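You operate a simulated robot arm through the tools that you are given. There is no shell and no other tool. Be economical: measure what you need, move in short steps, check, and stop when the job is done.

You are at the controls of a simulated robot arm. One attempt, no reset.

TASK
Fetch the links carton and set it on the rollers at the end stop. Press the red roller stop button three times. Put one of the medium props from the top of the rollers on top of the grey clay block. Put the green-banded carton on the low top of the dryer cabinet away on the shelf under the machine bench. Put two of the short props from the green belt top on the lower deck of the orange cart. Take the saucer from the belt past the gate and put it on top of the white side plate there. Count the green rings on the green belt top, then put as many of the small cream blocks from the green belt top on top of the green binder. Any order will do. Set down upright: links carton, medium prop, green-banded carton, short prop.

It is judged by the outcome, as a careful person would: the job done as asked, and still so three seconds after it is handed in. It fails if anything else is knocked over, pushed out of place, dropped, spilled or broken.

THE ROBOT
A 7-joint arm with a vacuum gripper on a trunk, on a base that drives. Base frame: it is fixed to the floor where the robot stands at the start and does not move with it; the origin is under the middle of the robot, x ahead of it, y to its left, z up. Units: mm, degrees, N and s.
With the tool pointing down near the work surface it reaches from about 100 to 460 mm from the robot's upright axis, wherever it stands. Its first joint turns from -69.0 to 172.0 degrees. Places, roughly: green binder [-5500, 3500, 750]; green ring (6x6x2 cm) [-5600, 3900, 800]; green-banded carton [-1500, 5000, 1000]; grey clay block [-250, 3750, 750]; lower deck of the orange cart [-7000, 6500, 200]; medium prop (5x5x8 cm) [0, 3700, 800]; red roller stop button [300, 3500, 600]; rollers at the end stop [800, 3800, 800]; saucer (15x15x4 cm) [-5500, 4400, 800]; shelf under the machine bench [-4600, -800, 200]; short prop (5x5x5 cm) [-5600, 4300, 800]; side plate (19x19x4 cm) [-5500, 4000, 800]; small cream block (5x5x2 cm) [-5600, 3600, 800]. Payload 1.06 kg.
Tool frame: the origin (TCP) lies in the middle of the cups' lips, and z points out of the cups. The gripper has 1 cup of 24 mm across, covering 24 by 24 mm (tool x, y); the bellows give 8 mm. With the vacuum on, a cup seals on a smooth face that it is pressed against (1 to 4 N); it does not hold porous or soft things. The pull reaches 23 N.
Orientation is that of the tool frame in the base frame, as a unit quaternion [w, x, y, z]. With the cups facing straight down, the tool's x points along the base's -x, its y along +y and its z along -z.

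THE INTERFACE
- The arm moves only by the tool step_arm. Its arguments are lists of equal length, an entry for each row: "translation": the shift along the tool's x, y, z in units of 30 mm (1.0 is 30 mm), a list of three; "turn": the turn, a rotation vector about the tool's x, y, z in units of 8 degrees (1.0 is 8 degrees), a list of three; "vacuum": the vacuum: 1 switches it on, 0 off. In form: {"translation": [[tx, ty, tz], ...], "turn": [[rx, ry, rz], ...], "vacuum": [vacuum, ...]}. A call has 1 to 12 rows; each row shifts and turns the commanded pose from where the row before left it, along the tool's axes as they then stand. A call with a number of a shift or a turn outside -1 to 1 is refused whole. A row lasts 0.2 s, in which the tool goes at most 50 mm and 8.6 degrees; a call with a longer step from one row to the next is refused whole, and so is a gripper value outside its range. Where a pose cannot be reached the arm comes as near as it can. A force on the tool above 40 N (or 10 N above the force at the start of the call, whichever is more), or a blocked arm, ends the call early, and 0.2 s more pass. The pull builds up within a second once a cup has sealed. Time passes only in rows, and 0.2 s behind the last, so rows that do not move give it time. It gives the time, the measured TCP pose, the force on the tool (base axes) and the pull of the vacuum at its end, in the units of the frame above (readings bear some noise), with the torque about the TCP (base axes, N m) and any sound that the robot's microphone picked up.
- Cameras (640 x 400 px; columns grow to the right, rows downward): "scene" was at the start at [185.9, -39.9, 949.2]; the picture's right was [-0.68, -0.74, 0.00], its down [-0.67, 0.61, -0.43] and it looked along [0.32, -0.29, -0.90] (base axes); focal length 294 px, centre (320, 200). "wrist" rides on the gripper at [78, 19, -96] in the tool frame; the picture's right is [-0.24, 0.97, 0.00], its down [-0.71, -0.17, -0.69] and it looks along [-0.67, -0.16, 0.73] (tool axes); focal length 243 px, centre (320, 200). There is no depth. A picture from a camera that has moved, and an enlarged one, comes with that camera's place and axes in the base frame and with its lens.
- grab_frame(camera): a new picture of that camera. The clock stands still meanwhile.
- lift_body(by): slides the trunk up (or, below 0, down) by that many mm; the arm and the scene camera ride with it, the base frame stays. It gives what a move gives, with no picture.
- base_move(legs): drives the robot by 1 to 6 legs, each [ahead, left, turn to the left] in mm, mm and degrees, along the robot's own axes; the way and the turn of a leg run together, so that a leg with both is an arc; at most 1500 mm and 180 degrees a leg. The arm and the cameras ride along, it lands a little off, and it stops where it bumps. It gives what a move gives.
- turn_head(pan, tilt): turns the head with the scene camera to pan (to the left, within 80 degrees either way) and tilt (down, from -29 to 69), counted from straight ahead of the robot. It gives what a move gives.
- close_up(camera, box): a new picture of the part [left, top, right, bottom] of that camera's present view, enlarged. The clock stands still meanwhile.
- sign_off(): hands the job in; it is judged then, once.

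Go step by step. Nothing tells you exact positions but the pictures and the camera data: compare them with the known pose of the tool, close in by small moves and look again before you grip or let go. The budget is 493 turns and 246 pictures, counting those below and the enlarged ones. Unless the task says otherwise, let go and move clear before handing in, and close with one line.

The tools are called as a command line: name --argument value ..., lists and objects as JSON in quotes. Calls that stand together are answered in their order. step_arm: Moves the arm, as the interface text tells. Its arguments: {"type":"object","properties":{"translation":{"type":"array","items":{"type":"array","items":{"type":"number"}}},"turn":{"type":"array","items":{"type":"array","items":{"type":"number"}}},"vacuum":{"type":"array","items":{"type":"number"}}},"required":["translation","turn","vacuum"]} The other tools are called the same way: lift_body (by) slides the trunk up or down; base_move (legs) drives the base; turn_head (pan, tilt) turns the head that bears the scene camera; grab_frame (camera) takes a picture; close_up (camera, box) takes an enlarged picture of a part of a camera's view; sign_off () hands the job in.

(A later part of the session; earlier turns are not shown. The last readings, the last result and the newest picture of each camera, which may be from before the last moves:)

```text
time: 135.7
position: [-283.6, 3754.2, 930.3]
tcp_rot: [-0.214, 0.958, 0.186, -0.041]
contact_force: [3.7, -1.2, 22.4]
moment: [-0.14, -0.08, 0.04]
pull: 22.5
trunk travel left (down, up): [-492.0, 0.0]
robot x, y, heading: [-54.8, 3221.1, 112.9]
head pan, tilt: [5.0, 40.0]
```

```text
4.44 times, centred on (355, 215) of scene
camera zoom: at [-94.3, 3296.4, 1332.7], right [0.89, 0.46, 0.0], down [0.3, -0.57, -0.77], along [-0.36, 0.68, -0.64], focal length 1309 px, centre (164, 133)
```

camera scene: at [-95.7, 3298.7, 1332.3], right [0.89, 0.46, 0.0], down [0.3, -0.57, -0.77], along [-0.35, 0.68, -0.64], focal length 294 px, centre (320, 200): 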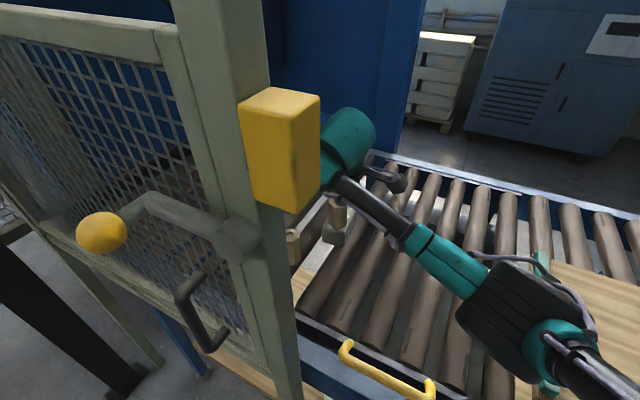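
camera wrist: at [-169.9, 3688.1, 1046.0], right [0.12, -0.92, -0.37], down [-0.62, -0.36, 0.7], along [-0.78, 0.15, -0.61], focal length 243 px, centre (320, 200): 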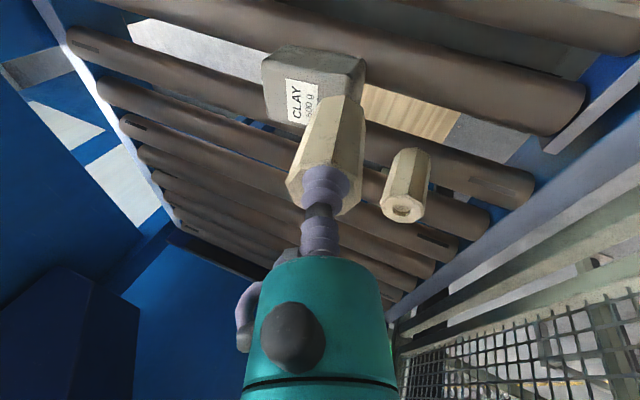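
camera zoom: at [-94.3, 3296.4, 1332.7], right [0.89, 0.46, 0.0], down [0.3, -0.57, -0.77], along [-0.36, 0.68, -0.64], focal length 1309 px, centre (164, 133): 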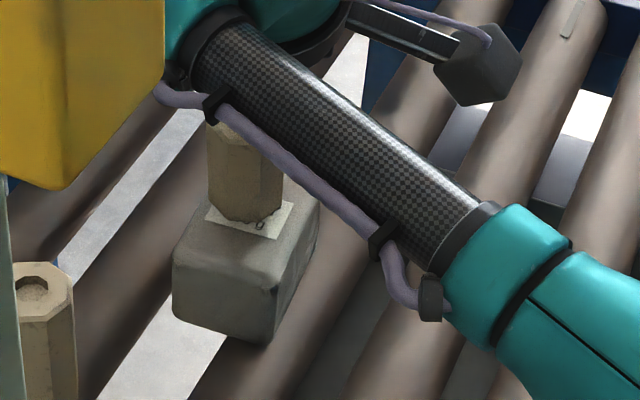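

The prop is on the clay and well centred. I'll ease the pressure, release it and rise straight up.

step_arm --translation '[[0, -0.03, -0.06], [0, 0, 0], [0, 0, 0], [0, 0, 0], [0, 0, 0], [0, 0, 0]]' --turn '[[0, 0, 0], [0, 0, 0], [0, 0, 0], [0, 0, 0], [0, 0, 0], [0, 0, 0]]' --vacuum '[1, 1, 0, 0, 0, 0]'

close_up --camera "scene" --box '[310, 170, 400, 260]'

```text
time: 137.1
position: [-283.2, 3755.0, 929.0]
tcp_rot: [-0.212, 0.959, 0.186, -0.041]
contact_force: [2.2, -1.2, 11.2]
moment: [-0.14, 0.0, -0.04]
pull: 0.0
trunk travel left (down, up): [-492.0, 0.0]
robot x, y, heading: [-56.4, 3226.8, 112.6]
head pan, tilt: [5.0, 40.0]
```

```text
4.44 times, centred on (355, 215) of scene
camera zoom: at [-95.0, 3297.6, 1332.4], right [0.89, 0.46, 0.0], down [0.3, -0.57, -0.77], along [-0.36, 0.68, -0.64], focal length 1309 px, centre (164, 133)
```

zoom: 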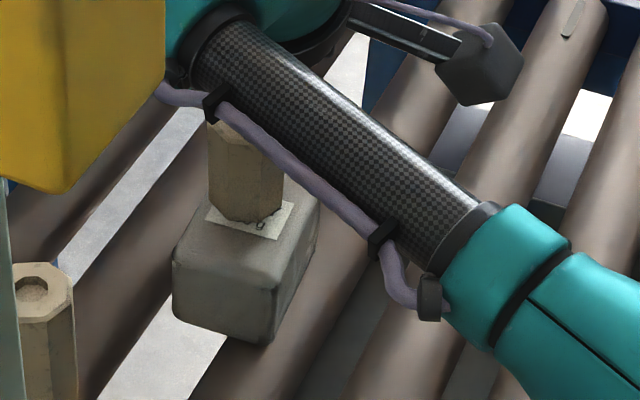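

step_arm --translation '[[0, -0.055, -0.12], [0, -0.11, -0.24], [0, -0.2, -0.45], [0, -0.2, -0.45], [0, 0, 0]]' --turn '[[0, 0, 0], [0, 0, 0], [0, 0, 0], [0, 0, 0], [0, 0, 0]]' --vacuum '[0, 0, 0, 0, 0]'

grab_frame --camera "wrist"

close_up --camera "scene" --box '[310, 170, 400, 260]'

```text
time: 138.3
position: [-283.4, 3757.4, 971.2]
tcp_rot: [-0.211, 0.959, 0.186, -0.041]
contact_force: [-0.5, 0.5, 0.1]
moment: [0.0, 0.01, 0.02]
pull: 0.1
trunk travel left (down, up): [-492.0, 0.0]
robot x, y, heading: [-56.1, 3219.3, 112.7]
head pan, tilt: [5.0, 40.0]
```

```text
177 pictures are left
camera wrist: at [-188.0, 3734.2, 1049.8], right [0.11, -0.91, -0.41], down [-0.61, -0.39, 0.69], along [-0.79, 0.17, -0.59], focal length 243 px, centre (320, 200)
```

wrist: 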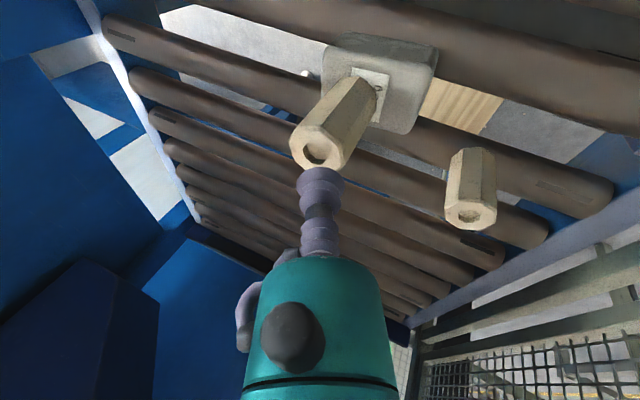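

```text
4.44 times, centred on (355, 215) of scene
camera zoom: at [-95.6, 3298.6, 1332.4], right [0.89, 0.46, 0.0], down [0.3, -0.57, -0.77], along [-0.35, 0.68, -0.64], focal length 1309 px, centre (164, 133)
```

zoom: 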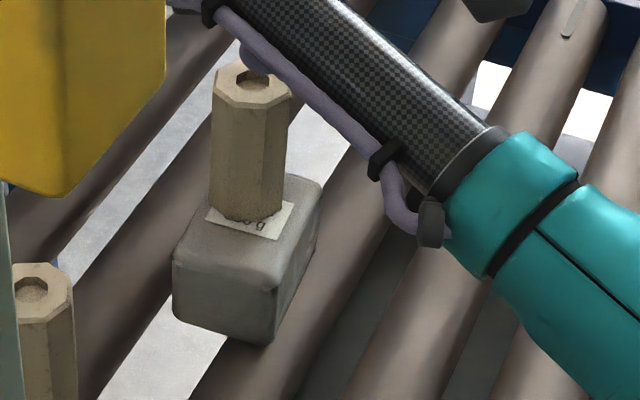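

The medium prop stands upright on the clay block. I'll retract the arm and back away for the button.

step_arm --translation '[[0.2, 0.85, -0.39], [0.3, 0.85, -0.39], [0.5, 0.8, -0.37], [0.6, 0.7, -0.32], [0.6, 0.7, -0.32], [0, 0, 0], [0, 0, 0], [0, 0, 0], [0, 0, 0]]' --turn '[[0, 0, 0], [0, 0, 0], [0, 0, 0], [0, 0, 0], [0, 0, 0], [-1, 0, 0], [-1, 0, 0], [-1, 0, 0], [0, 0, 0]]' --vacuum '[0, 0, 0, 0, 0, 0, 0, 0, 0]'

base_move --legs '[[-300, 0, 0]]'

grab_frame --camera "scene"

```text
time: 140.3
position: [-174.2, 3662.2, 969.8]
tcp_rot: [-0.006, 0.982, 0.19, -0.001]
contact_force: [0.4, 0.1, 0.8]
moment: [-0.01, 0.03, -0.04]
pull: 0.1
trunk travel left (down, up): [-492.0, 0.0]
robot x, y, heading: [-58.7, 3222.1, 112.4]
head pan, tilt: [5.0, 40.0]
```

```text
time: 142.4
position: [-58.6, 3383.7, 969.8]
tcp_rot: [-0.007, 0.981, 0.194, -0.001]
contact_force: [0.7, -0.3, 0.2]
moment: [0.01, 0.01, 0.04]
pull: 0.1
trunk travel left (down, up): [-492.0, 0.0]
robot x, y, heading: [59.7, 2944.2, 112.7]
head pan, tilt: [5.0, 40.0]
```

```text
175 pictures are left
camera scene: at [20.9, 3019.8, 1332.4], right [0.88, 0.47, 0.0], down [0.3, -0.57, -0.77], along [-0.36, 0.68, -0.64], focal length 294 px, centre (320, 200)
```

scene: 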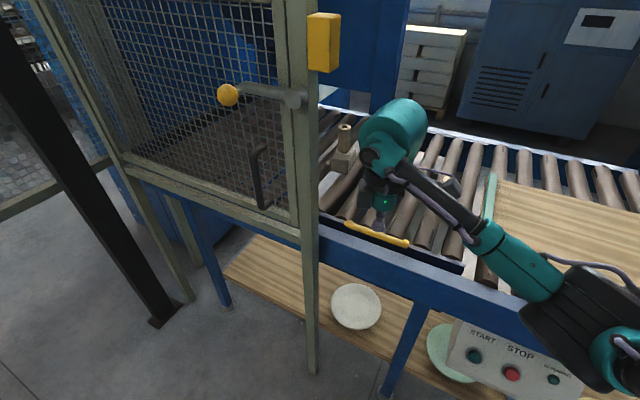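

Now the button. I'll turn to face the conveyor, shift right in front of the button box, and look.

base_move --legs '[[-30, 0, 0], [0, 0, -22.7], [0, -180, 0]]'

lift_body --by -300

turn_head --pan 0 --tilt 35

grab_frame --camera "scene"

grab_frame --camera "wrist"

```text
time: 146.3
position: [322.3, 3367.1, 969.2]
tcp_rot: [-0.007, 1.0, -0.007, 0.0]
contact_force: [-0.3, 0.6, -0.2]
moment: [-0.01, -0.02, 0.02]
pull: 0.1
trunk travel left (down, up): [-492.0, 0.0]
robot x, y, heading: [260.0, 2917.3, 89.8]
head pan, tilt: [5.0, 40.0]
```

```text
time: 149.3
position: [322.2, 3366.1, 671.2]
tcp_rot: [-0.006, 1.0, -0.007, 0.0]
contact_force: [-0.5, -0.6, 0.2]
moment: [-0.05, 0.01, -0.01]
pull: 0.1
trunk travel left (down, up): [-192.0, 300.0]
robot x, y, heading: [259.2, 2915.1, 89.7]
head pan, tilt: [5.0, 40.0]
```

```text
time: 150.0
position: [321.2, 3367.7, 671.0]
tcp_rot: [-0.007, 1.0, -0.007, 0.0]
contact_force: [0.6, 0.5, 0.3]
moment: [-0.02, 0.02, -0.01]
pull: 0.0
trunk travel left (down, up): [-192.0, 300.0]
robot x, y, heading: [261.4, 2915.5, 89.8]
head pan, tilt: [0.0, 35.0]
```

```text
174 pictures are left
camera scene: at [260.2, 3134.0, 1025.6], right [1.0, 0.0, 0.0], down [0.0, -0.57, -0.82], along [0.0, 0.82, -0.57], focal length 294 px, centre (320, 200)
```

scene: 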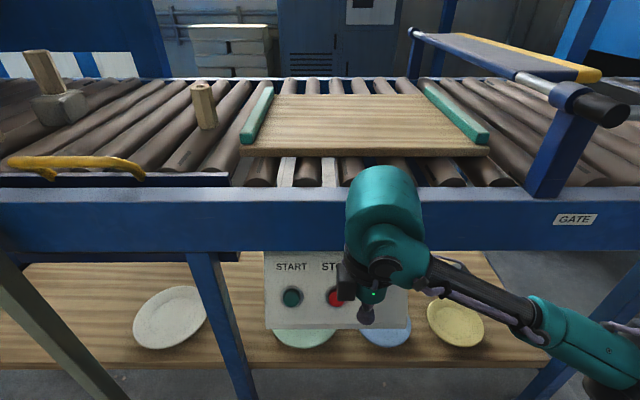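

```text
173 pictures are left
camera wrist: at [400.8, 3346.7, 767.2], right [-0.25, -0.97, -0.01], down [-0.71, 0.17, 0.69], along [-0.66, 0.18, -0.73], focal length 243 px, centre (320, 200)
```

wrist: 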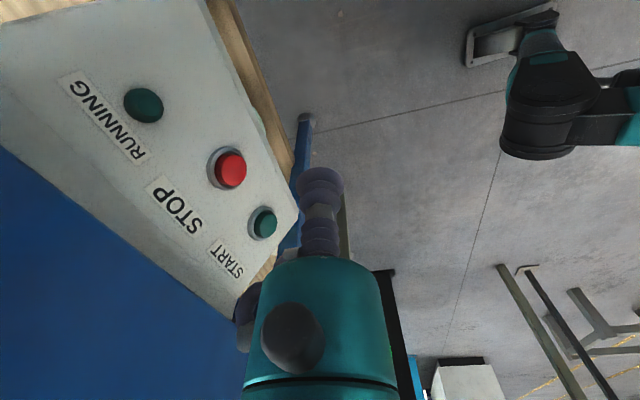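

The red button is at about (287, 3468, 576), on a steep panel tilted roughly 20° from vertical. I'll pitch the tool to point at it along the panel normal.

step_arm --translation '[[-0.127, -0.167, 0], [-0.127, -0.165, 0.023], [-0.127, -0.16, 0.046], [-0.127, -0.152, 0.068], [-0.127, -0.141, 0.088], [-0.127, -0.128, 0.107], [-0.127, -0.112, 0.124], [-0.127, -0.093, 0.138], [-0.127, -0.073, 0.15], [0, 0.77, 0.28], [0, 0.77, 0.28], [0, 0.77, 0.28]]' --turn '[[1, 0, 0], [1, 0, 0], [1, 0, 0], [1, 0, 0], [1, 0, 0], [1, 0, 0], [1, 0, 0], [1, 0, 0], [0.75, 0, 0], [0, 0, 0], [0, 0, 0], [0, 0, 0]]' --vacuum '[0, 0, 0, 0, 0, 0, 0, 0, 0, 0, 0, 0]'

grab_frame --camera "scene"

grab_frame --camera "wrist"

```text
time: 152.6
position: [288.9, 3414.2, 596.4]
tcp_rot: [-0.579, 0.815, -0.005, 0.005]
contact_force: [-0.4, 0.2, 0.6]
moment: [0.02, 0.0, 0.01]
pull: 0.0
trunk travel left (down, up): [-192.0, 300.0]
robot x, y, heading: [259.3, 2913.7, 89.9]
head pan, tilt: [0.0, 35.0]
```

```text
172 pictures are left
camera scene: at [260.2, 3134.0, 1025.6], right [1.0, 0.0, 0.0], down [0.0, -0.57, -0.82], along [0.0, 0.82, -0.57], focal length 294 px, centre (320, 200)
```

scene: 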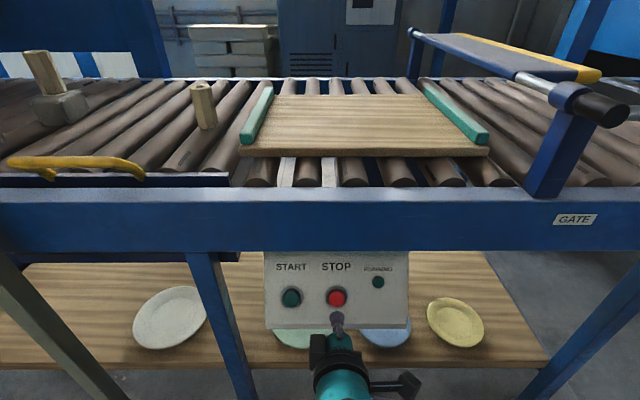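

```text
171 pictures are left
camera wrist: at [366.0, 3317.1, 612.1], right [-0.24, -0.32, -0.92], down [-0.72, -0.58, 0.39], along [-0.66, 0.75, -0.09], focal length 243 px, centre (320, 200)
```

wrist: 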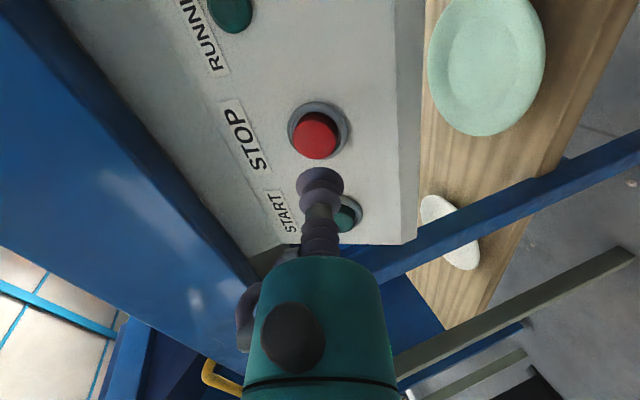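

The tool is aligned with the red button. I'll advance and press gently, listening for a click.

step_arm --translation '[[0, 0, 0.6], [0, 0, 0.6], [0, 0, 0.2], [0, 0, 0.15], [0, 0, 0]]' --turn '[[0, 0, 0], [0, 0, 0], [0, 0, 0], [0, 0, 0], [0, 0, 0]]' --vacuum '[0, 0, 0, 0, 0]'

close_up --camera "wrist" --box '[240, 80, 400, 240]'

```text
time: 153.8
position: [288.5, 3456.6, 582.0]
tcp_rot: [-0.579, 0.815, -0.006, 0.004]
contact_force: [-0.2, -0.4, 0.2]
moment: [0.01, 0.02, -0.05]
pull: 0.1
trunk travel left (down, up): [-192.0, 300.0]
robot x, y, heading: [259.1, 2918.1, 90.1]
head pan, tilt: [0.0, 35.0]
```

```text
2.50 times, centred on (320, 160) of wrist
camera zoom: at [366.3, 3360.2, 597.6], right [-0.24, -0.32, -0.92], down [-0.72, -0.58, 0.39], along [-0.66, 0.75, -0.09], focal length 606 px, centre (320, 300)
```

zoom: 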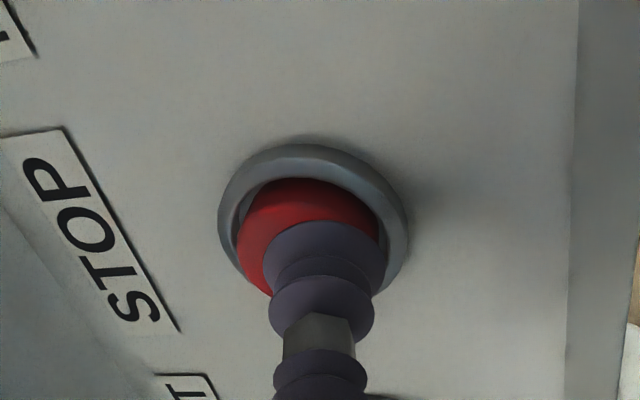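

step_arm --translation '[[0, 0, 0.12], [0, 0, 0.12], [0, 0, 0.12], [0, 0, 0]]' --turn '[[0, 0, 0], [0, 0, 0], [0, 0, 0], [0, 0, 0]]' --vacuum '[0, 0, 0, 0]'

```text
time: 154.8
position: [289.3, 3466.5, 578.1]
tcp_rot: [-0.579, 0.815, -0.006, 0.004]
contact_force: [-0.8, -4.5, 4.4]
moment: [-0.05, -0.04, -0.02]
pull: 0.1
trunk travel left (down, up): [-192.0, 300.0]
robot x, y, heading: [256.3, 2912.4, 89.7]
head pan, tilt: [0.0, 35.0]
heard: click
```

A click, so that's press one. I'll withdraw, wait, and press a second time.

step_arm --translation '[[0, 0, -0.25], [0, 0, -0.3], [0, 0, 0], [0, 0, 0]]' --turn '[[0, 0, 0], [0, 0, 0], [0, 0, 0], [0, 0, 0]]' --vacuum '[0, 0, 0, 0]'

step_arm --translation '[[0, 0, 0.2], [0, 0, 0.12], [0, 0, 0.12], [0, 0, 0.11], [0, 0, 0]]' --turn '[[0, 0, 0], [0, 0, 0], [0, 0, 0], [0, 0, 0], [0, 0, 0]]' --vacuum '[0, 0, 0, 0, 0]'

```text
time: 155.8
position: [287.8, 3452.1, 582.8]
tcp_rot: [-0.579, 0.815, -0.006, 0.004]
contact_force: [0.2, -0.2, 0.5]
moment: [-0.01, 0.0, -0.01]
pull: 0.1
trunk travel left (down, up): [-192.0, 300.0]
robot x, y, heading: [258.4, 2918.7, 90.0]
head pan, tilt: [0.0, 35.0]
```

```text
time: 157.0
position: [289.2, 3466.7, 578.6]
tcp_rot: [-0.579, 0.815, -0.006, 0.004]
contact_force: [2.1, -8.6, 3.5]
moment: [-0.01, -0.01, 0.04]
pull: 0.1
trunk travel left (down, up): [-192.0, 300.0]
robot x, y, heading: [255.2, 2915.1, 89.7]
head pan, tilt: [0.0, 35.0]
heard: click
```

Second click heard, so I'll withdraw and press a third time.

step_arm --translation '[[0, 0, -0.25], [0, 0, -0.3], [0, 0, 0], [0, 0, 0]]' --turn '[[0, 0, 0], [0, 0, 0], [0, 0, 0], [0, 0, 0]]' --vacuum '[0, 0, 0, 0]'

step_arm --translation '[[0, 0, 0.2], [0, 0, 0.12], [0, 0, 0.12], [0, 0, 0.11], [0, 0, 0]]' --turn '[[0, 0, 0], [0, 0, 0], [0, 0, 0], [0, 0, 0], [0, 0, 0]]' --vacuum '[0, 0, 0, 0, 0]'

```text
time: 158.0
position: [289.4, 3451.9, 584.5]
tcp_rot: [-0.579, 0.815, -0.006, 0.004]
contact_force: [-0.6, 0.1, 0.4]
moment: [0.01, 0.0, 0.01]
pull: 0.1
trunk travel left (down, up): [-192.0, 300.0]
robot x, y, heading: [257.3, 2917.2, 89.7]
head pan, tilt: [0.0, 35.0]
```

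```text
time: 159.2
position: [288.3, 3466.3, 579.6]
tcp_rot: [-0.579, 0.815, -0.006, 0.004]
contact_force: [-0.7, -4.4, 2.3]
moment: [-0.05, -0.01, -0.05]
pull: 0.0
trunk travel left (down, up): [-192.0, 300.0]
robot x, y, heading: [258.1, 2914.8, 89.8]
head pan, tilt: [0.0, 35.0]
heard: click
```

Three clicks in all. I'll withdraw, restore the tool to vertical and tuck it, then back off and look toward the dryer cabinet.

step_arm --translation '[[0, 0, -0.8], [0, 0, -0.8], [0, 0, -0.8], [0, 0, 0]]' --turn '[[0, 0, 0], [0, 0, 0], [0, 0, 0], [0, 0, 0]]' --vacuum '[0, 0, 0, 0]'

base_move --legs '[[-250, 0, 0]]'

step_arm --translation '[[0, 0, 0], [0, 0, 0], [0, 0, 0], [0, 0, 0], [0, 0, 0], [0, 0, 0], [0, 0, 0], [0, 0, 0], [0, 0, 0], [0, 0, -0.9], [0, 0, -0.9], [0, 0, 0]]' --turn '[[-1, 0, 0], [-1, 0, 0], [-1, 0, 0], [-1, 0, 0], [-1, 0, 0], [-1, 0, 0], [-1, 0, 0], [-1, 0, 0], [-0.88, 0, 0], [0, 0, 0], [0, 0, 0], [0, 0, 0]]' --vacuum '[0, 0, 0, 0, 0, 0, 0, 0, 0, 0, 0, 0]'

lift_body --by 200

turn_head --pan 60 --tilt 10

grab_frame --camera "scene"

```text
time: 160.2
position: [288.7, 3398.4, 602.8]
tcp_rot: [-0.579, 0.815, -0.007, 0.005]
contact_force: [-0.5, 0.0, 0.0]
moment: [-0.01, 0.01, -0.01]
pull: 0.1
trunk travel left (down, up): [-192.0, 300.0]
robot x, y, heading: [261.2, 2913.3, 89.7]
head pan, tilt: [0.0, 35.0]
```

```text
time: 162.0
position: [290.4, 3151.0, 601.7]
tcp_rot: [-0.579, 0.815, -0.009, 0.007]
contact_force: [0.2, -0.1, -0.5]
moment: [-0.01, 0.05, 0.0]
pull: 0.0
trunk travel left (down, up): [-192.0, 300.0]
robot x, y, heading: [258.0, 2669.5, 89.4]
head pan, tilt: [0.0, 35.0]
```

```text
time: 164.6
position: [284.1, 3191.1, 587.9]
tcp_rot: [0.001, 1.0, -0.011, 0.0]
contact_force: [0.0, 0.5, 0.5]
moment: [0.0, -0.02, -0.01]
pull: 0.0
out of reach, approached as far as the arm can: row 8, 9, 10, 11
trunk travel left (down, up): [-192.0, 300.0]
robot x, y, heading: [256.8, 2670.7, 89.6]
head pan, tilt: [0.0, 35.0]
```

```text
time: 166.7
position: [286.6, 3190.7, 784.5]
tcp_rot: [0.002, 1.0, -0.01, 0.001]
contact_force: [0.4, 0.8, 0.0]
moment: [0.02, 0.01, -0.04]
pull: 0.1
trunk travel left (down, up): [-392.0, 100.0]
robot x, y, heading: [254.4, 2669.6, 89.3]
head pan, tilt: [0.0, 35.0]
```

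```text
time: 168.0
position: [284.5, 3191.5, 785.5]
tcp_rot: [0.002, 1.0, -0.01, 0.0]
contact_force: [0.2, -0.6, -0.3]
moment: [-0.03, -0.01, 0.01]
pull: 0.1
trunk travel left (down, up): [-392.0, 100.0]
robot x, y, heading: [257.9, 2669.6, 89.3]
head pan, tilt: [60.0, 10.0]
```

```text
169 pictures are left
camera scene: at [178.4, 2795.6, 1268.7], right [0.51, 0.86, 0.0], down [0.15, -0.09, -0.98], along [-0.85, 0.5, -0.17], focal length 294 px, centre (320, 200)
```

scene: 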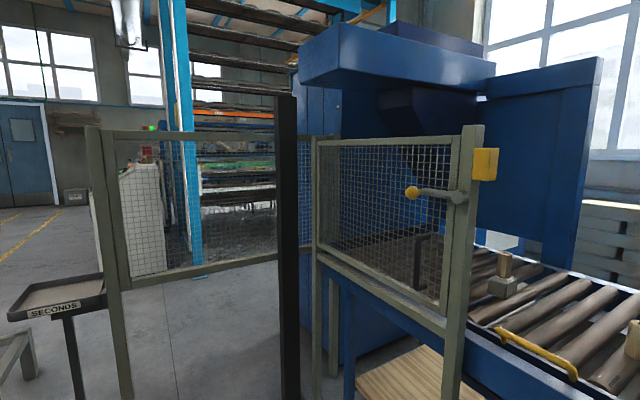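

The dryer cabinet should be behind the blue machine, reached from the west. I'll tuck the arm and move to the open floor on the left, south of the fence and the "SECONDS" stand, then look north.

step_arm --translation '[[0, 0.9, 0], [0, 0.9, 0], [0, 0.9, 0], [0, 0.9, 0], [0, 0.9, 0], [0, 0.9, 0], [0, 0.9, 0], [0, 0, 0]]' --turn '[[0, 0, 0], [0, 0, 0], [0, 0, 0], [0, 0, 0], [0, 0, 0], [0, 0, 0], [0, 0, 0], [0, 0, 0]]' --vacuum '[0, 0, 0, 0, 0, 0, 0, 0]'

base_move --legs '[[-750, 1000, 0], [0, 1000, 0]]'

turn_head --pan 0 --tilt 10

grab_frame --camera "scene"

```text
time: 169.8
position: [276.5, 3016.1, 738.3]
tcp_rot: [0.0, 1.0, -0.012, 0.0]
contact_force: [0.2, -0.3, 0.7]
moment: [0.0, -0.02, -0.02]
pull: 0.0
out of reach, approached as far as the arm can: row 2, 3, 4, 5, 6, 7
trunk travel left (down, up): [-392.0, 100.0]
robot x, y, heading: [257.4, 2667.7, 89.4]
head pan, tilt: [60.0, 10.0]
```

```text
time: 183.9
position: [-1284.3, 2257.5, 738.3]
tcp_rot: [0.0, 1.0, 0.002, -0.001]
contact_force: [0.7, 0.1, -1.0]
moment: [0.0, -0.02, -0.01]
pull: 0.1
trunk travel left (down, up): [-392.0, 100.0]
robot x, y, heading: [-1295.3, 1909.8, 90.7]
head pan, tilt: [60.0, 10.0]
stopped in leg 2: the robot was blocked; the commanded pose is now the measured one
```

```text
time: 185.2
position: [-1281.5, 2257.8, 739.4]
tcp_rot: [0.0, 1.0, 0.001, 0.0]
contact_force: [0.0, -0.4, 0.0]
moment: [0.01, 0.02, -0.03]
pull: 0.0
trunk travel left (down, up): [-392.0, 100.0]
robot x, y, heading: [-1293.2, 1909.3, 91.1]
head pan, tilt: [0.0, 10.0]
```

```text
168 pictures are left
camera scene: at [-1296.6, 2081.6, 1268.7], right [1.0, 0.02, 0.0], down [0.0, -0.17, -0.98], along [-0.01, 0.98, -0.17], focal length 294 px, centre (320, 200)
```

scene: 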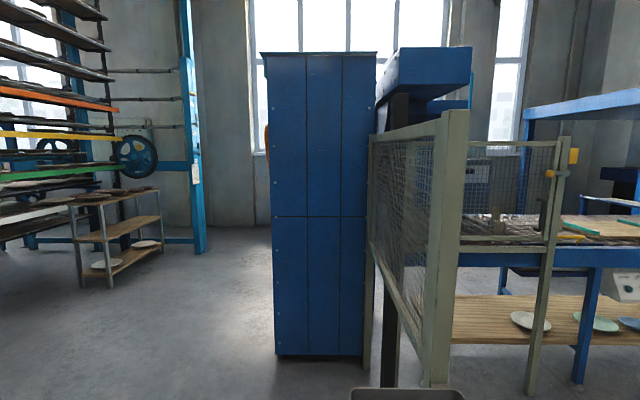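

I was blocked on the left, so I'll look at what's there.

turn_head --pan 75 --tilt 35

grab_frame --camera "scene"

turn_head --pan 35 --tilt 25

grab_frame --camera "scene"

```text
time: 186.7
position: [-1283.7, 2257.3, 738.7]
tcp_rot: [0.0, 1.0, 0.001, 0.0]
contact_force: [-0.4, -0.3, 0.4]
moment: [0.0, 0.01, -0.01]
pull: 0.0
trunk travel left (down, up): [-392.0, 100.0]
robot x, y, heading: [-1293.1, 1910.5, 90.5]
head pan, tilt: [75.0, 35.0]
```

```text
167 pictures are left
camera scene: at [-1380.4, 2010.3, 1228.6], right [0.25, 0.97, 0.0], down [0.56, -0.14, -0.82], along [-0.79, 0.2, -0.57], focal length 294 px, centre (320, 200)
```

scene: 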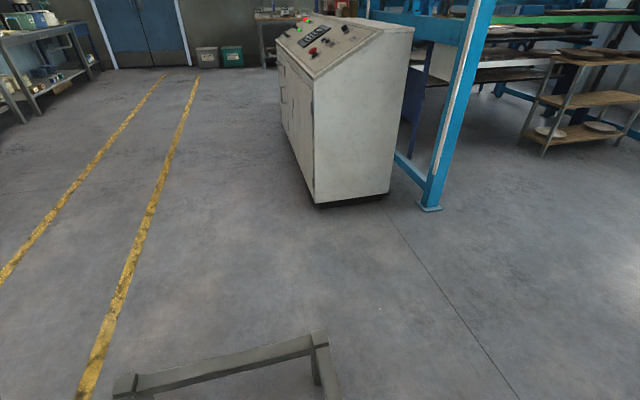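

```text
time: 187.7
position: [-1283.1, 2257.1, 738.4]
tcp_rot: [-0.001, 1.0, 0.002, 0.0]
contact_force: [-0.4, -0.1, 0.1]
moment: [-0.03, 0.0, -0.01]
pull: 0.1
trunk travel left (down, up): [-392.0, 100.0]
robot x, y, heading: [-1297.4, 1911.9, 90.8]
head pan, tilt: [35.0, 25.0]
```

```text
166 pictures are left
camera scene: at [-1348.9, 2063.3, 1244.4], right [0.81, 0.59, 0.0], down [0.25, -0.34, -0.91], along [-0.53, 0.73, -0.42], focal length 294 px, centre (320, 200)
```

scene: 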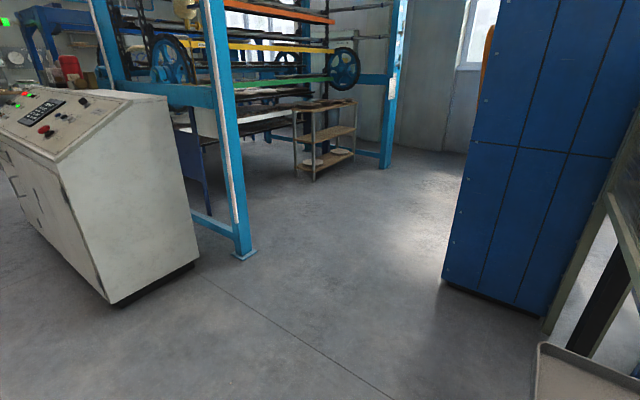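

A low grey barrier stands to my left. I'll move away from it, turn to face -x and look for a way around its south end.

base_move --legs '[[-150, -100, 0], [0, 0, 90]]'

turn_head --pan 20 --tilt 30

grab_frame --camera "scene"

```text
time: 193.2
position: [-1539.5, 1767.0, 739.3]
tcp_rot: [0.0, 0.701, 0.713, 0.0]
contact_force: [-0.1, 0.3, -0.7]
moment: [0.01, -0.01, 0.02]
pull: 0.0
trunk travel left (down, up): [-392.0, 100.0]
robot x, y, heading: [-1190.4, 1760.5, -178.4]
head pan, tilt: [35.0, 25.0]
```

```text
time: 193.9
position: [-1539.8, 1767.7, 738.9]
tcp_rot: [0.0, 0.701, 0.713, -0.001]
contact_force: [-0.9, 0.5, 0.1]
moment: [0.02, 0.02, 0.0]
pull: 0.0
trunk travel left (down, up): [-392.0, 100.0]
robot x, y, heading: [-1189.8, 1759.4, -178.4]
head pan, tilt: [20.0, 30.0]
```

```text
165 pictures are left
camera scene: at [-1351.9, 1725.9, 1236.4], right [-0.37, 0.93, 0.0], down [0.46, 0.18, -0.87], along [-0.81, -0.32, -0.5], focal length 294 px, centre (320, 200)
```

scene: 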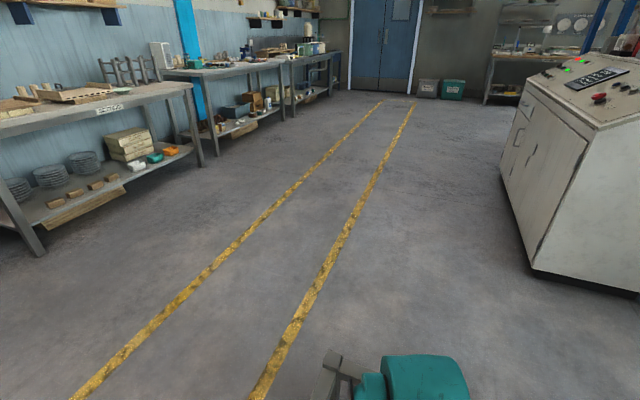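

The south side is clear. I'll go around the barrier and then up the corridor.

base_move --legs '[[0, 680, 0], [1080, 0, -1.6], [0, 0, -90], [1450, 0, 0]]'

turn_head --pan -15 --tilt 15

grab_frame --camera "scene"

```text
time: 216.0
position: [-2159.9, 2861.8, 738.2]
tcp_rot: [0.001, 0.999, -0.033, 0.0]
contact_force: [0.3, 0.7, 0.4]
moment: [0.0, -0.04, 0.0]
pull: 0.1
trunk travel left (down, up): [-392.0, 100.0]
robot x, y, heading: [-2193.9, 2510.7, 87.0]
head pan, tilt: [20.0, 30.0]
```

```text
time: 217.1
position: [-2159.5, 2862.8, 739.6]
tcp_rot: [0.0, 0.999, -0.033, 0.0]
contact_force: [-0.4, 0.4, 0.7]
moment: [-0.01, -0.02, -0.01]
pull: 0.1
trunk travel left (down, up): [-392.0, 100.0]
robot x, y, heading: [-2194.3, 2515.4, 86.8]
head pan, tilt: [-15.0, 15.0]
```

```text
164 pictures are left
camera scene: at [-2159.8, 2682.8, 1260.5], right [0.95, -0.31, 0.0], down [-0.08, -0.25, -0.97], along [0.3, 0.92, -0.26], focal length 294 px, centre (320, 200)
```

scene: 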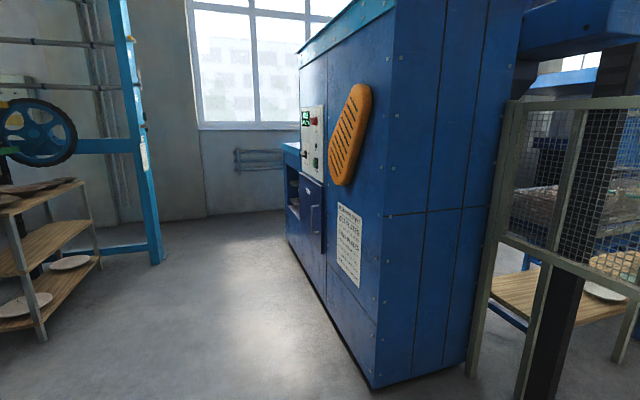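

The dryer cabinet is the blue one, with its low top at the far end. I'll drive north alongside it and look right.

base_move --legs '[[0, 0, 3.2], [1500, 60, 0], [850, 0, 0]]'

turn_head --pan -75 --tilt 25

grab_frame --camera "scene"

```text
refused: leg 2 is longer than a leg can be; nothing moved
```

```text
time: 218.3
position: [-2159.2, 2861.5, 739.4]
tcp_rot: [0.001, 0.999, -0.033, -0.001]
contact_force: [-0.2, 0.2, 0.7]
moment: [0.02, -0.03, 0.04]
pull: 0.1
trunk travel left (down, up): [-392.0, 100.0]
robot x, y, heading: [-2193.9, 2516.3, 87.0]
head pan, tilt: [-75.0, 25.0]
```

```text
163 pictures are left
camera scene: at [-2098.6, 2613.1, 1244.3], right [0.21, -0.98, 0.0], down [-0.41, -0.09, -0.91], along [0.89, 0.19, -0.42], focal length 294 px, centre (320, 200)
```

scene: 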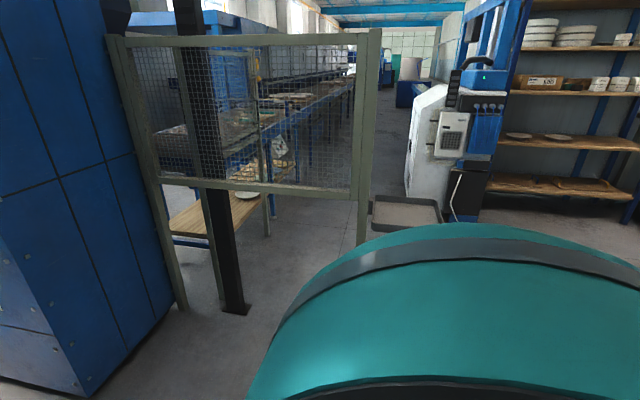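

base_move --legs '[[0, 0, 3], [1450, 50, 0], [880, 0, 0]]'

grab_frame --camera "scene"

```text
time: 230.2
position: [-2079.9, 5192.0, 737.6]
tcp_rot: [0.001, 0.999, -0.051, 0.0]
contact_force: [0.1, 0.6, 0.4]
moment: [0.01, 0.01, -0.03]
pull: 0.0
trunk travel left (down, up): [-392.0, 100.0]
robot x, y, heading: [-2125.3, 4845.8, 84.6]
head pan, tilt: [-75.0, 25.0]
```

```text
162 pictures are left
camera scene: at [-2028.1, 4942.1, 1244.3], right [0.17, -0.99, 0.0], down [-0.42, -0.07, -0.91], along [0.89, 0.15, -0.42], focal length 294 px, centre (320, 200)
```

scene: 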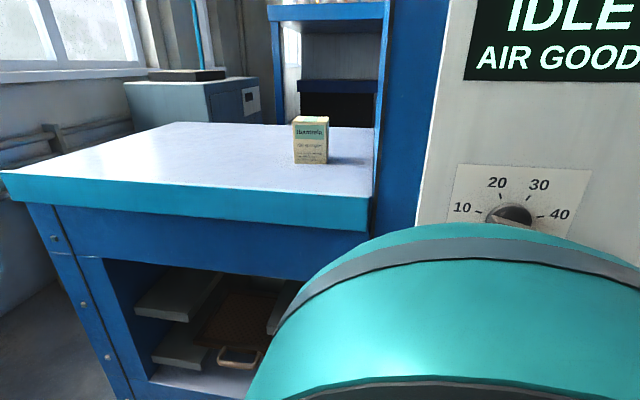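

I see the green-banded carton on the low top. I'll turn to face it and then raise the arm.

base_move --legs '[[0, 0, -84.6]]'

lift_body --by 100

turn_head --pan 10 --tilt 25

grab_frame --camera "scene"

grab_frame --camera "wrist"

```text
time: 234.2
position: [-1780.2, 4842.3, 739.3]
tcp_rot: [0.0, 0.714, -0.7, 0.0]
contact_force: [-0.2, -0.7, -0.4]
moment: [0.02, 0.02, -0.01]
pull: 0.1
trunk travel left (down, up): [-392.0, 100.0]
robot x, y, heading: [-2124.4, 4849.3, 1.9]
head pan, tilt: [-75.0, 25.0]
```

```text
time: 235.5
position: [-1778.7, 4843.0, 837.7]
tcp_rot: [0.001, 0.714, -0.7, 0.0]
contact_force: [-0.1, -0.1, -0.3]
moment: [0.01, -0.02, 0.0]
pull: 0.0
trunk travel left (down, up): [-492.0, 0.0]
robot x, y, heading: [-2127.7, 4848.7, 1.7]
head pan, tilt: [-75.0, 25.0]
```

```text
time: 237.1
position: [-1778.9, 4842.1, 838.8]
tcp_rot: [-0.001, 0.714, -0.7, -0.001]
contact_force: [0.2, -0.9, -0.5]
moment: [0.01, 0.05, 0.01]
pull: 0.1
trunk travel left (down, up): [-492.0, 0.0]
robot x, y, heading: [-2123.7, 4847.8, 1.9]
head pan, tilt: [10.0, 25.0]
```

```text
161 pictures are left
camera scene: at [-2035.8, 4868.2, 1355.7], right [0.2, -0.98, 0.0], down [-0.41, -0.09, -0.91], along [0.89, 0.19, -0.42], focal length 294 px, centre (320, 200)
```

scene: 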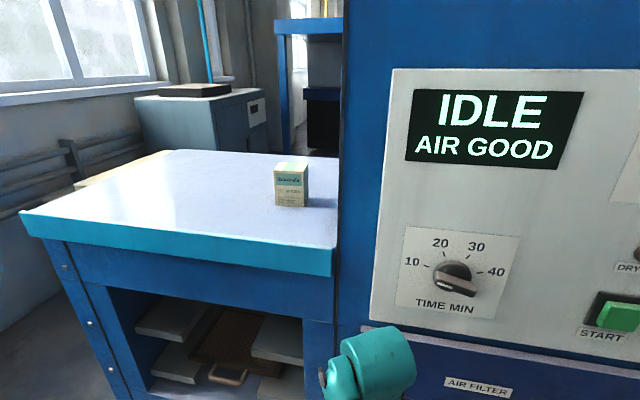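

```text
160 pictures are left
camera wrist: at [-1794.9, 4765.6, 935.5], right [-0.98, 0.21, 0.0], down [0.16, 0.71, 0.68], along [0.15, 0.67, -0.73], focal length 243 px, centre (320, 200)
```

wrist: 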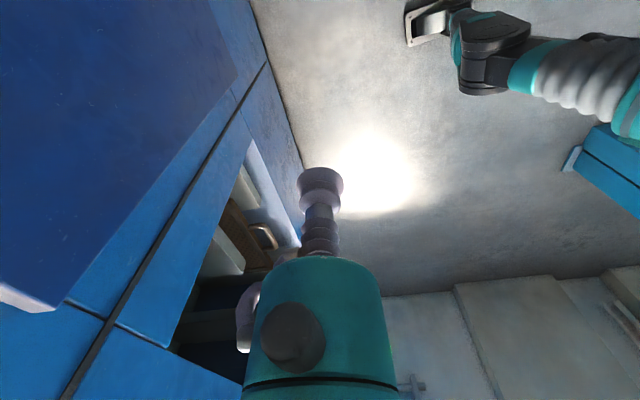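

The tabletop is at z≈1055 and the carton at about (-1450, 5058), roughly 100 mm tall. I'll grip it from the side with a horizontal tool, so I need its orientation.

close_up --camera "scene" --box '[255, 140, 345, 225]'

```text
4.71 times, centred on (300, 182) of scene
camera zoom: at [-2035.8, 4868.2, 1355.7], right [0.2, -0.98, 0.0], down [-0.41, -0.09, -0.91], along [0.89, 0.19, -0.42], focal length 1386 px, centre (414, 282)
```

zoom: 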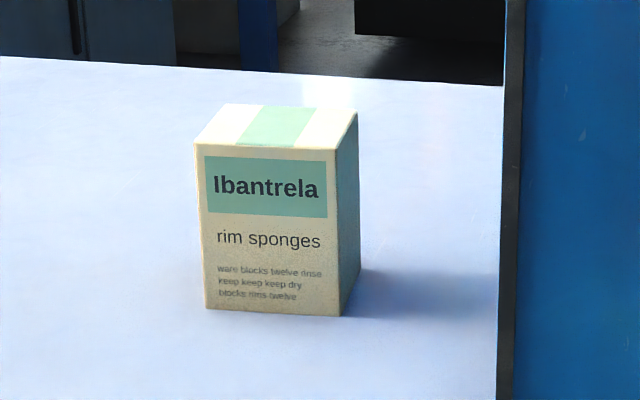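

The carton is about 57×66×85 mm, its front face centred at (-1455, 5062) and facing me. I'll back off a bit, then bring the tool to horizontal.

base_move --legs '[[-160, 200, -1.9]]'

step_arm --translation '[[0, -0.6, 0], [0, -0.594, 0.084], [0, -0.577, 0.165], [0, -0.548, 0.244], [0, -0.509, 0.318], [0, -0.46, 0.386], [0, -0.4, 0.446], [0, -0.336, 0.497], [0, -0.263, 0.539], [0, -0.185, 0.571], [0, -0.104, 0.591], [0, 0, 0]]' --turn '[[1, 0, 0], [1, 0, 0], [1, 0, 0], [1, 0, 0], [1, 0, 0], [1, 0, 0], [1, 0, 0], [1, 0, 0], [1, 0, 0], [1, 0, 0], [1, 0, 0], [0.25, 0, 0]]' --vacuum '[0, 0, 0, 0, 0, 0, 0, 0, 0, 0, 0, 0]'

step_arm --translation '[[0, 0, 0], [0, 0, 0], [0, 0, 0], [0, 0, 0], [0, 0, 0], [0, 0, 0], [0, 0, 0], [0, 0, 0], [0, 0, 0], [0, 0, 0], [0, 0, 0], [0, 0, 0]]' --turn '[[0, 0, -1], [0, 0, -1], [0, 0, -1], [0, 0, -1], [0, 0, -1], [0, 0, -1], [0, 0, -1], [0, 0, -1], [0, 0, -1], [0, 0, -1], [0, 0, -1], [0, 0, -0.25]]' --vacuum '[0, 0, 0, 0, 0, 0, 0, 0, 0, 0, 0, 0]'

```text
time: 239.5
position: [-1942.1, 5031.4, 838.5]
tcp_rot: [0.0, -0.703, 0.711, 0.0]
contact_force: [-0.3, 0.8, -0.3]
moment: [0.02, 0.01, -0.01]
pull: 0.0
trunk travel left (down, up): [-492.0, 0.0]
robot x, y, heading: [-2288.7, 5042.9, 0.0]
head pan, tilt: [10.0, 25.0]
```

```text
time: 242.1
position: [-1745.1, 5028.8, 837.7]
tcp_rot: [-0.497, 0.497, -0.502, 0.503]
contact_force: [0.0, 0.2, -0.3]
moment: [0.04, 0.0, 0.0]
pull: 0.1
trunk travel left (down, up): [-492.0, 0.0]
robot x, y, heading: [-2291.8, 5050.0, 0.1]
head pan, tilt: [10.0, 25.0]
```

```text
time: 244.7
position: [-1745.1, 5027.5, 837.1]
tcp_rot: [0.006, 0.707, -0.003, 0.707]
contact_force: [0.1, 1.0, 0.1]
moment: [0.0, -0.02, -0.02]
pull: 0.0
trunk travel left (down, up): [-492.0, 0.0]
robot x, y, heading: [-2288.5, 5046.7, -0.1]
head pan, tilt: [10.0, 25.0]
```

step_arm --translation '[[0.927, -0.115, 0], [0.927, -0.115, 0], [0.927, -0.115, 0], [0.927, -0.115, 0], [0.927, -0.115, 0], [0.927, -0.115, 0], [0.927, -0.115, 0], [0.927, -0.115, 0], [0.927, -0.115, 0], [0.927, -0.115, 0], [0, 0, 0]]' --turn '[[0, 0, 0], [0, 0, 0], [0, 0, 0], [0, 0, 0], [0, 0, 0], [0, 0, 0], [0, 0, 0], [0, 0, 0], [0, 0, 0], [0, 0, 0], [0, 0, 0]]' --vacuum '[0, 0, 0, 0, 0, 0, 0, 0, 0, 0, 0]'

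grab_frame --camera "wrist"

grab_frame --camera "scene"

```text
time: 247.1
position: [-1746.4, 5065.8, 1114.3]
tcp_rot: [0.004, 0.707, -0.004, 0.707]
contact_force: [0.5, -0.3, 0.3]
moment: [-0.03, 0.0, 0.0]
pull: 0.0
trunk travel left (down, up): [-492.0, 0.0]
robot x, y, heading: [-2292.8, 5051.9, 0.0]
head pan, tilt: [10.0, 25.0]
```

```text
158 pictures are left
camera wrist: at [-1841.3, 5047.9, 1194.5], right [-0.01, -0.97, -0.23], down [-0.68, 0.18, -0.71], along [0.73, 0.15, -0.67], focal length 243 px, centre (320, 200)
```

wrist: 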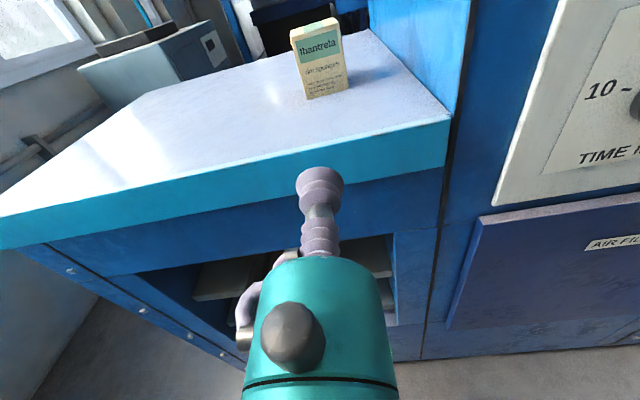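

```text
157 pictures are left
camera scene: at [-2198.8, 5064.8, 1355.7], right [0.17, -0.98, 0.0], down [-0.42, -0.07, -0.91], along [0.89, 0.16, -0.42], focal length 294 px, centre (320, 200)
```

scene: 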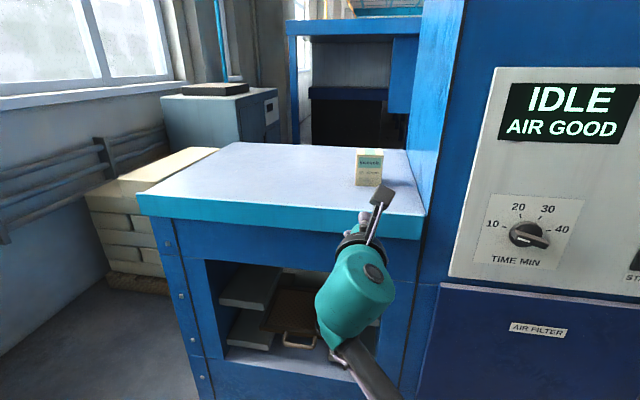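

The tool is level with the carton. I'll yaw it 3° to match the face and drive the base forward.

step_arm --translation '[[0, 0, 0], [0, 0, 0]]' --turn '[[0.41, 0, 0], [0, 0, 0]]' --vacuum '[0, 0]'

base_move --legs '[[230, 0, 0]]'

grab_frame --camera "wrist"

close_up --camera "scene" --box '[240, 100, 440, 260]'

```text
time: 247.7
position: [-1747.1, 5064.3, 1116.0]
tcp_rot: [-0.016, 0.707, 0.017, 0.707]
contact_force: [0.8, 0.7, 0.2]
moment: [0.0, 0.02, -0.02]
pull: 0.1
trunk travel left (down, up): [-492.0, 0.0]
robot x, y, heading: [-2290.0, 5046.2, -0.0]
head pan, tilt: [10.0, 25.0]
```

```text
time: 249.4
position: [-1520.2, 5062.4, 1115.2]
tcp_rot: [-0.016, 0.707, 0.016, 0.706]
contact_force: [0.1, -0.3, -1.0]
moment: [-0.04, 0.03, 0.03]
pull: 0.1
trunk travel left (down, up): [-492.0, 0.0]
robot x, y, heading: [-2064.3, 5048.8, -0.2]
head pan, tilt: [10.0, 25.0]
```

```text
156 pictures are left
camera wrist: at [-1613.7, 5040.3, 1194.7], right [0.04, -0.97, -0.23], down [-0.69, 0.14, -0.71], along [0.72, 0.19, -0.67], focal length 243 px, centre (320, 200)
```

wrist: 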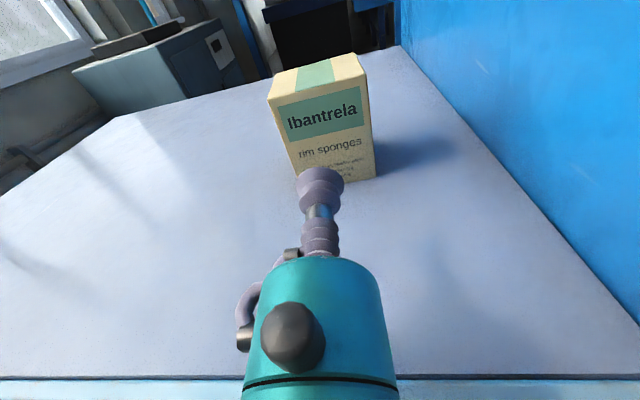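

```text
2.50 times, centred on (340, 180) of scene
camera zoom: at [-1973.0, 5064.1, 1355.6], right [0.17, -0.99, 0.0], down [-0.42, -0.07, -0.91], along [0.89, 0.15, -0.42], focal length 736 px, centre (270, 250)
```

zoom: 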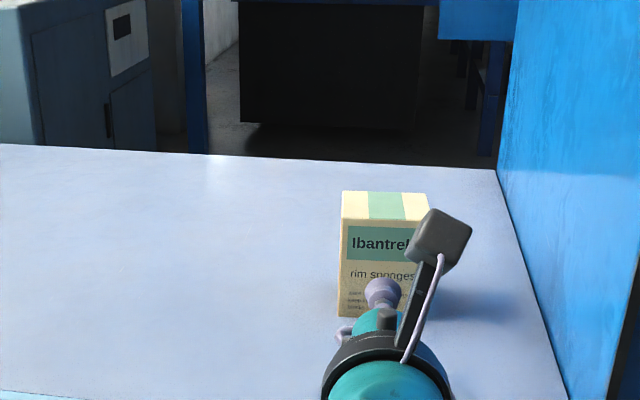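

Aligned. I'll advance slowly with the vacuum on until the cup touches the face.

step_arm --translation '[[0, 0.05, 0.6], [0, 0.05, 0.6], [0, 0, 0.2], [0, 0, 0.1], [0, 0, 0]]' --turn '[[0, 0, 0], [0, 0, 0], [0, 0, 0], [0, 0, 0], [0, 0, 0]]' --vacuum '[0, 0, 1, 1, 1]'

close_up --camera "wrist" --box '[240, 60, 420, 240]'

```text
time: 250.6
position: [-1474.4, 5060.9, 1114.6]
tcp_rot: [-0.016, 0.707, 0.016, 0.707]
contact_force: [0.9, 0.2, 0.3]
moment: [-0.02, 0.01, 0.03]
pull: 0.0
trunk travel left (down, up): [-492.0, 0.0]
robot x, y, heading: [-2065.1, 5048.7, -0.3]
head pan, tilt: [10.0, 25.0]
```

```text
2.22 times, centred on (330, 150) of wrist
camera zoom: at [-1568.1, 5039.3, 1194.5], right [0.04, -0.97, -0.23], down [-0.69, 0.14, -0.71], along [0.72, 0.19, -0.67], focal length 539 px, centre (298, 311)
```

zoom: 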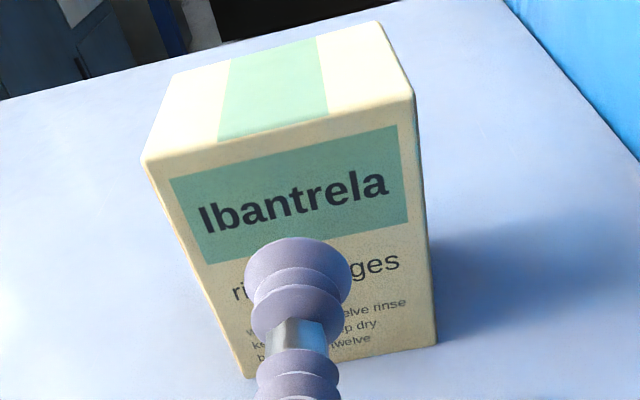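

step_arm --translation '[[0, 0, 0.15], [0, 0, 0.12], [0, 0, 0.12], [0, 0, 0.1], [0, 0, 0]]' --turn '[[0, 0, 0], [0, 0, 0], [0, 0, 0], [0, 0, 0], [0, 0, 0]]' --vacuum '[1, 1, 1, 1, 1]'

```text
time: 251.8
position: [-1460.5, 5061.9, 1114.9]
tcp_rot: [-0.015, 0.707, 0.015, 0.707]
contact_force: [0.3, 0.5, -1.0]
moment: [-0.03, 0.01, 0.02]
pull: 0.1
trunk travel left (down, up): [-492.0, 0.0]
robot x, y, heading: [-2062.6, 5048.5, -0.3]
head pan, tilt: [10.0, 25.0]
```

step_arm --translation '[[0, 0, 0.1], [0, 0, 0.1], [0, 0, 0.08], [0, 0, 0]]' --turn '[[0, 0, 0], [0, 0, 0], [0, 0, 0], [0, 0, 0]]' --vacuum '[1, 1, 1, 1]'

```text
time: 252.8
position: [-1452.7, 5063.3, 1115.1]
tcp_rot: [-0.014, 0.707, 0.015, 0.706]
contact_force: [0.3, 0.1, -0.3]
moment: [0.0, 0.04, 0.02]
pull: 0.1
trunk travel left (down, up): [-492.0, 0.0]
robot x, y, heading: [-2063.3, 5042.7, -0.1]
head pan, tilt: [10.0, 25.0]
```

step_arm --translation '[[0, 0, 0.1], [0, 0, 0.1], [0, 0, 0]]' --turn '[[0, 0, 0], [0, 0, 0], [0, 0, 0]]' --vacuum '[1, 1, 1]'

close_up --camera "wrist" --box '[240, 60, 420, 240]'

```text
time: 253.6
position: [-1447.6, 5062.4, 1115.9]
tcp_rot: [-0.014, 0.706, 0.015, 0.707]
contact_force: [0.7, -0.3, 0.1]
moment: [0.04, 0.0, 0.03]
pull: 23.0
trunk travel left (down, up): [-492.0, 0.0]
robot x, y, heading: [-2065.3, 5049.5, -0.1]
head pan, tilt: [10.0, 25.0]
```

```text
2.22 times, centred on (330, 150) of wrist
camera zoom: at [-1541.3, 5041.0, 1195.8], right [0.04, -0.97, -0.23], down [-0.69, 0.14, -0.71], along [0.72, 0.19, -0.67], focal length 539 px, centre (298, 311)
```

zoom: 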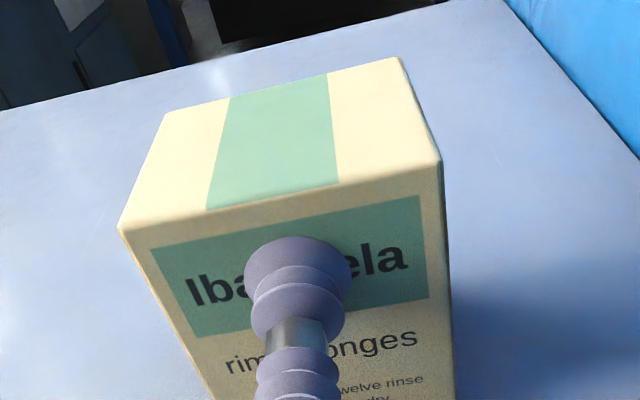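

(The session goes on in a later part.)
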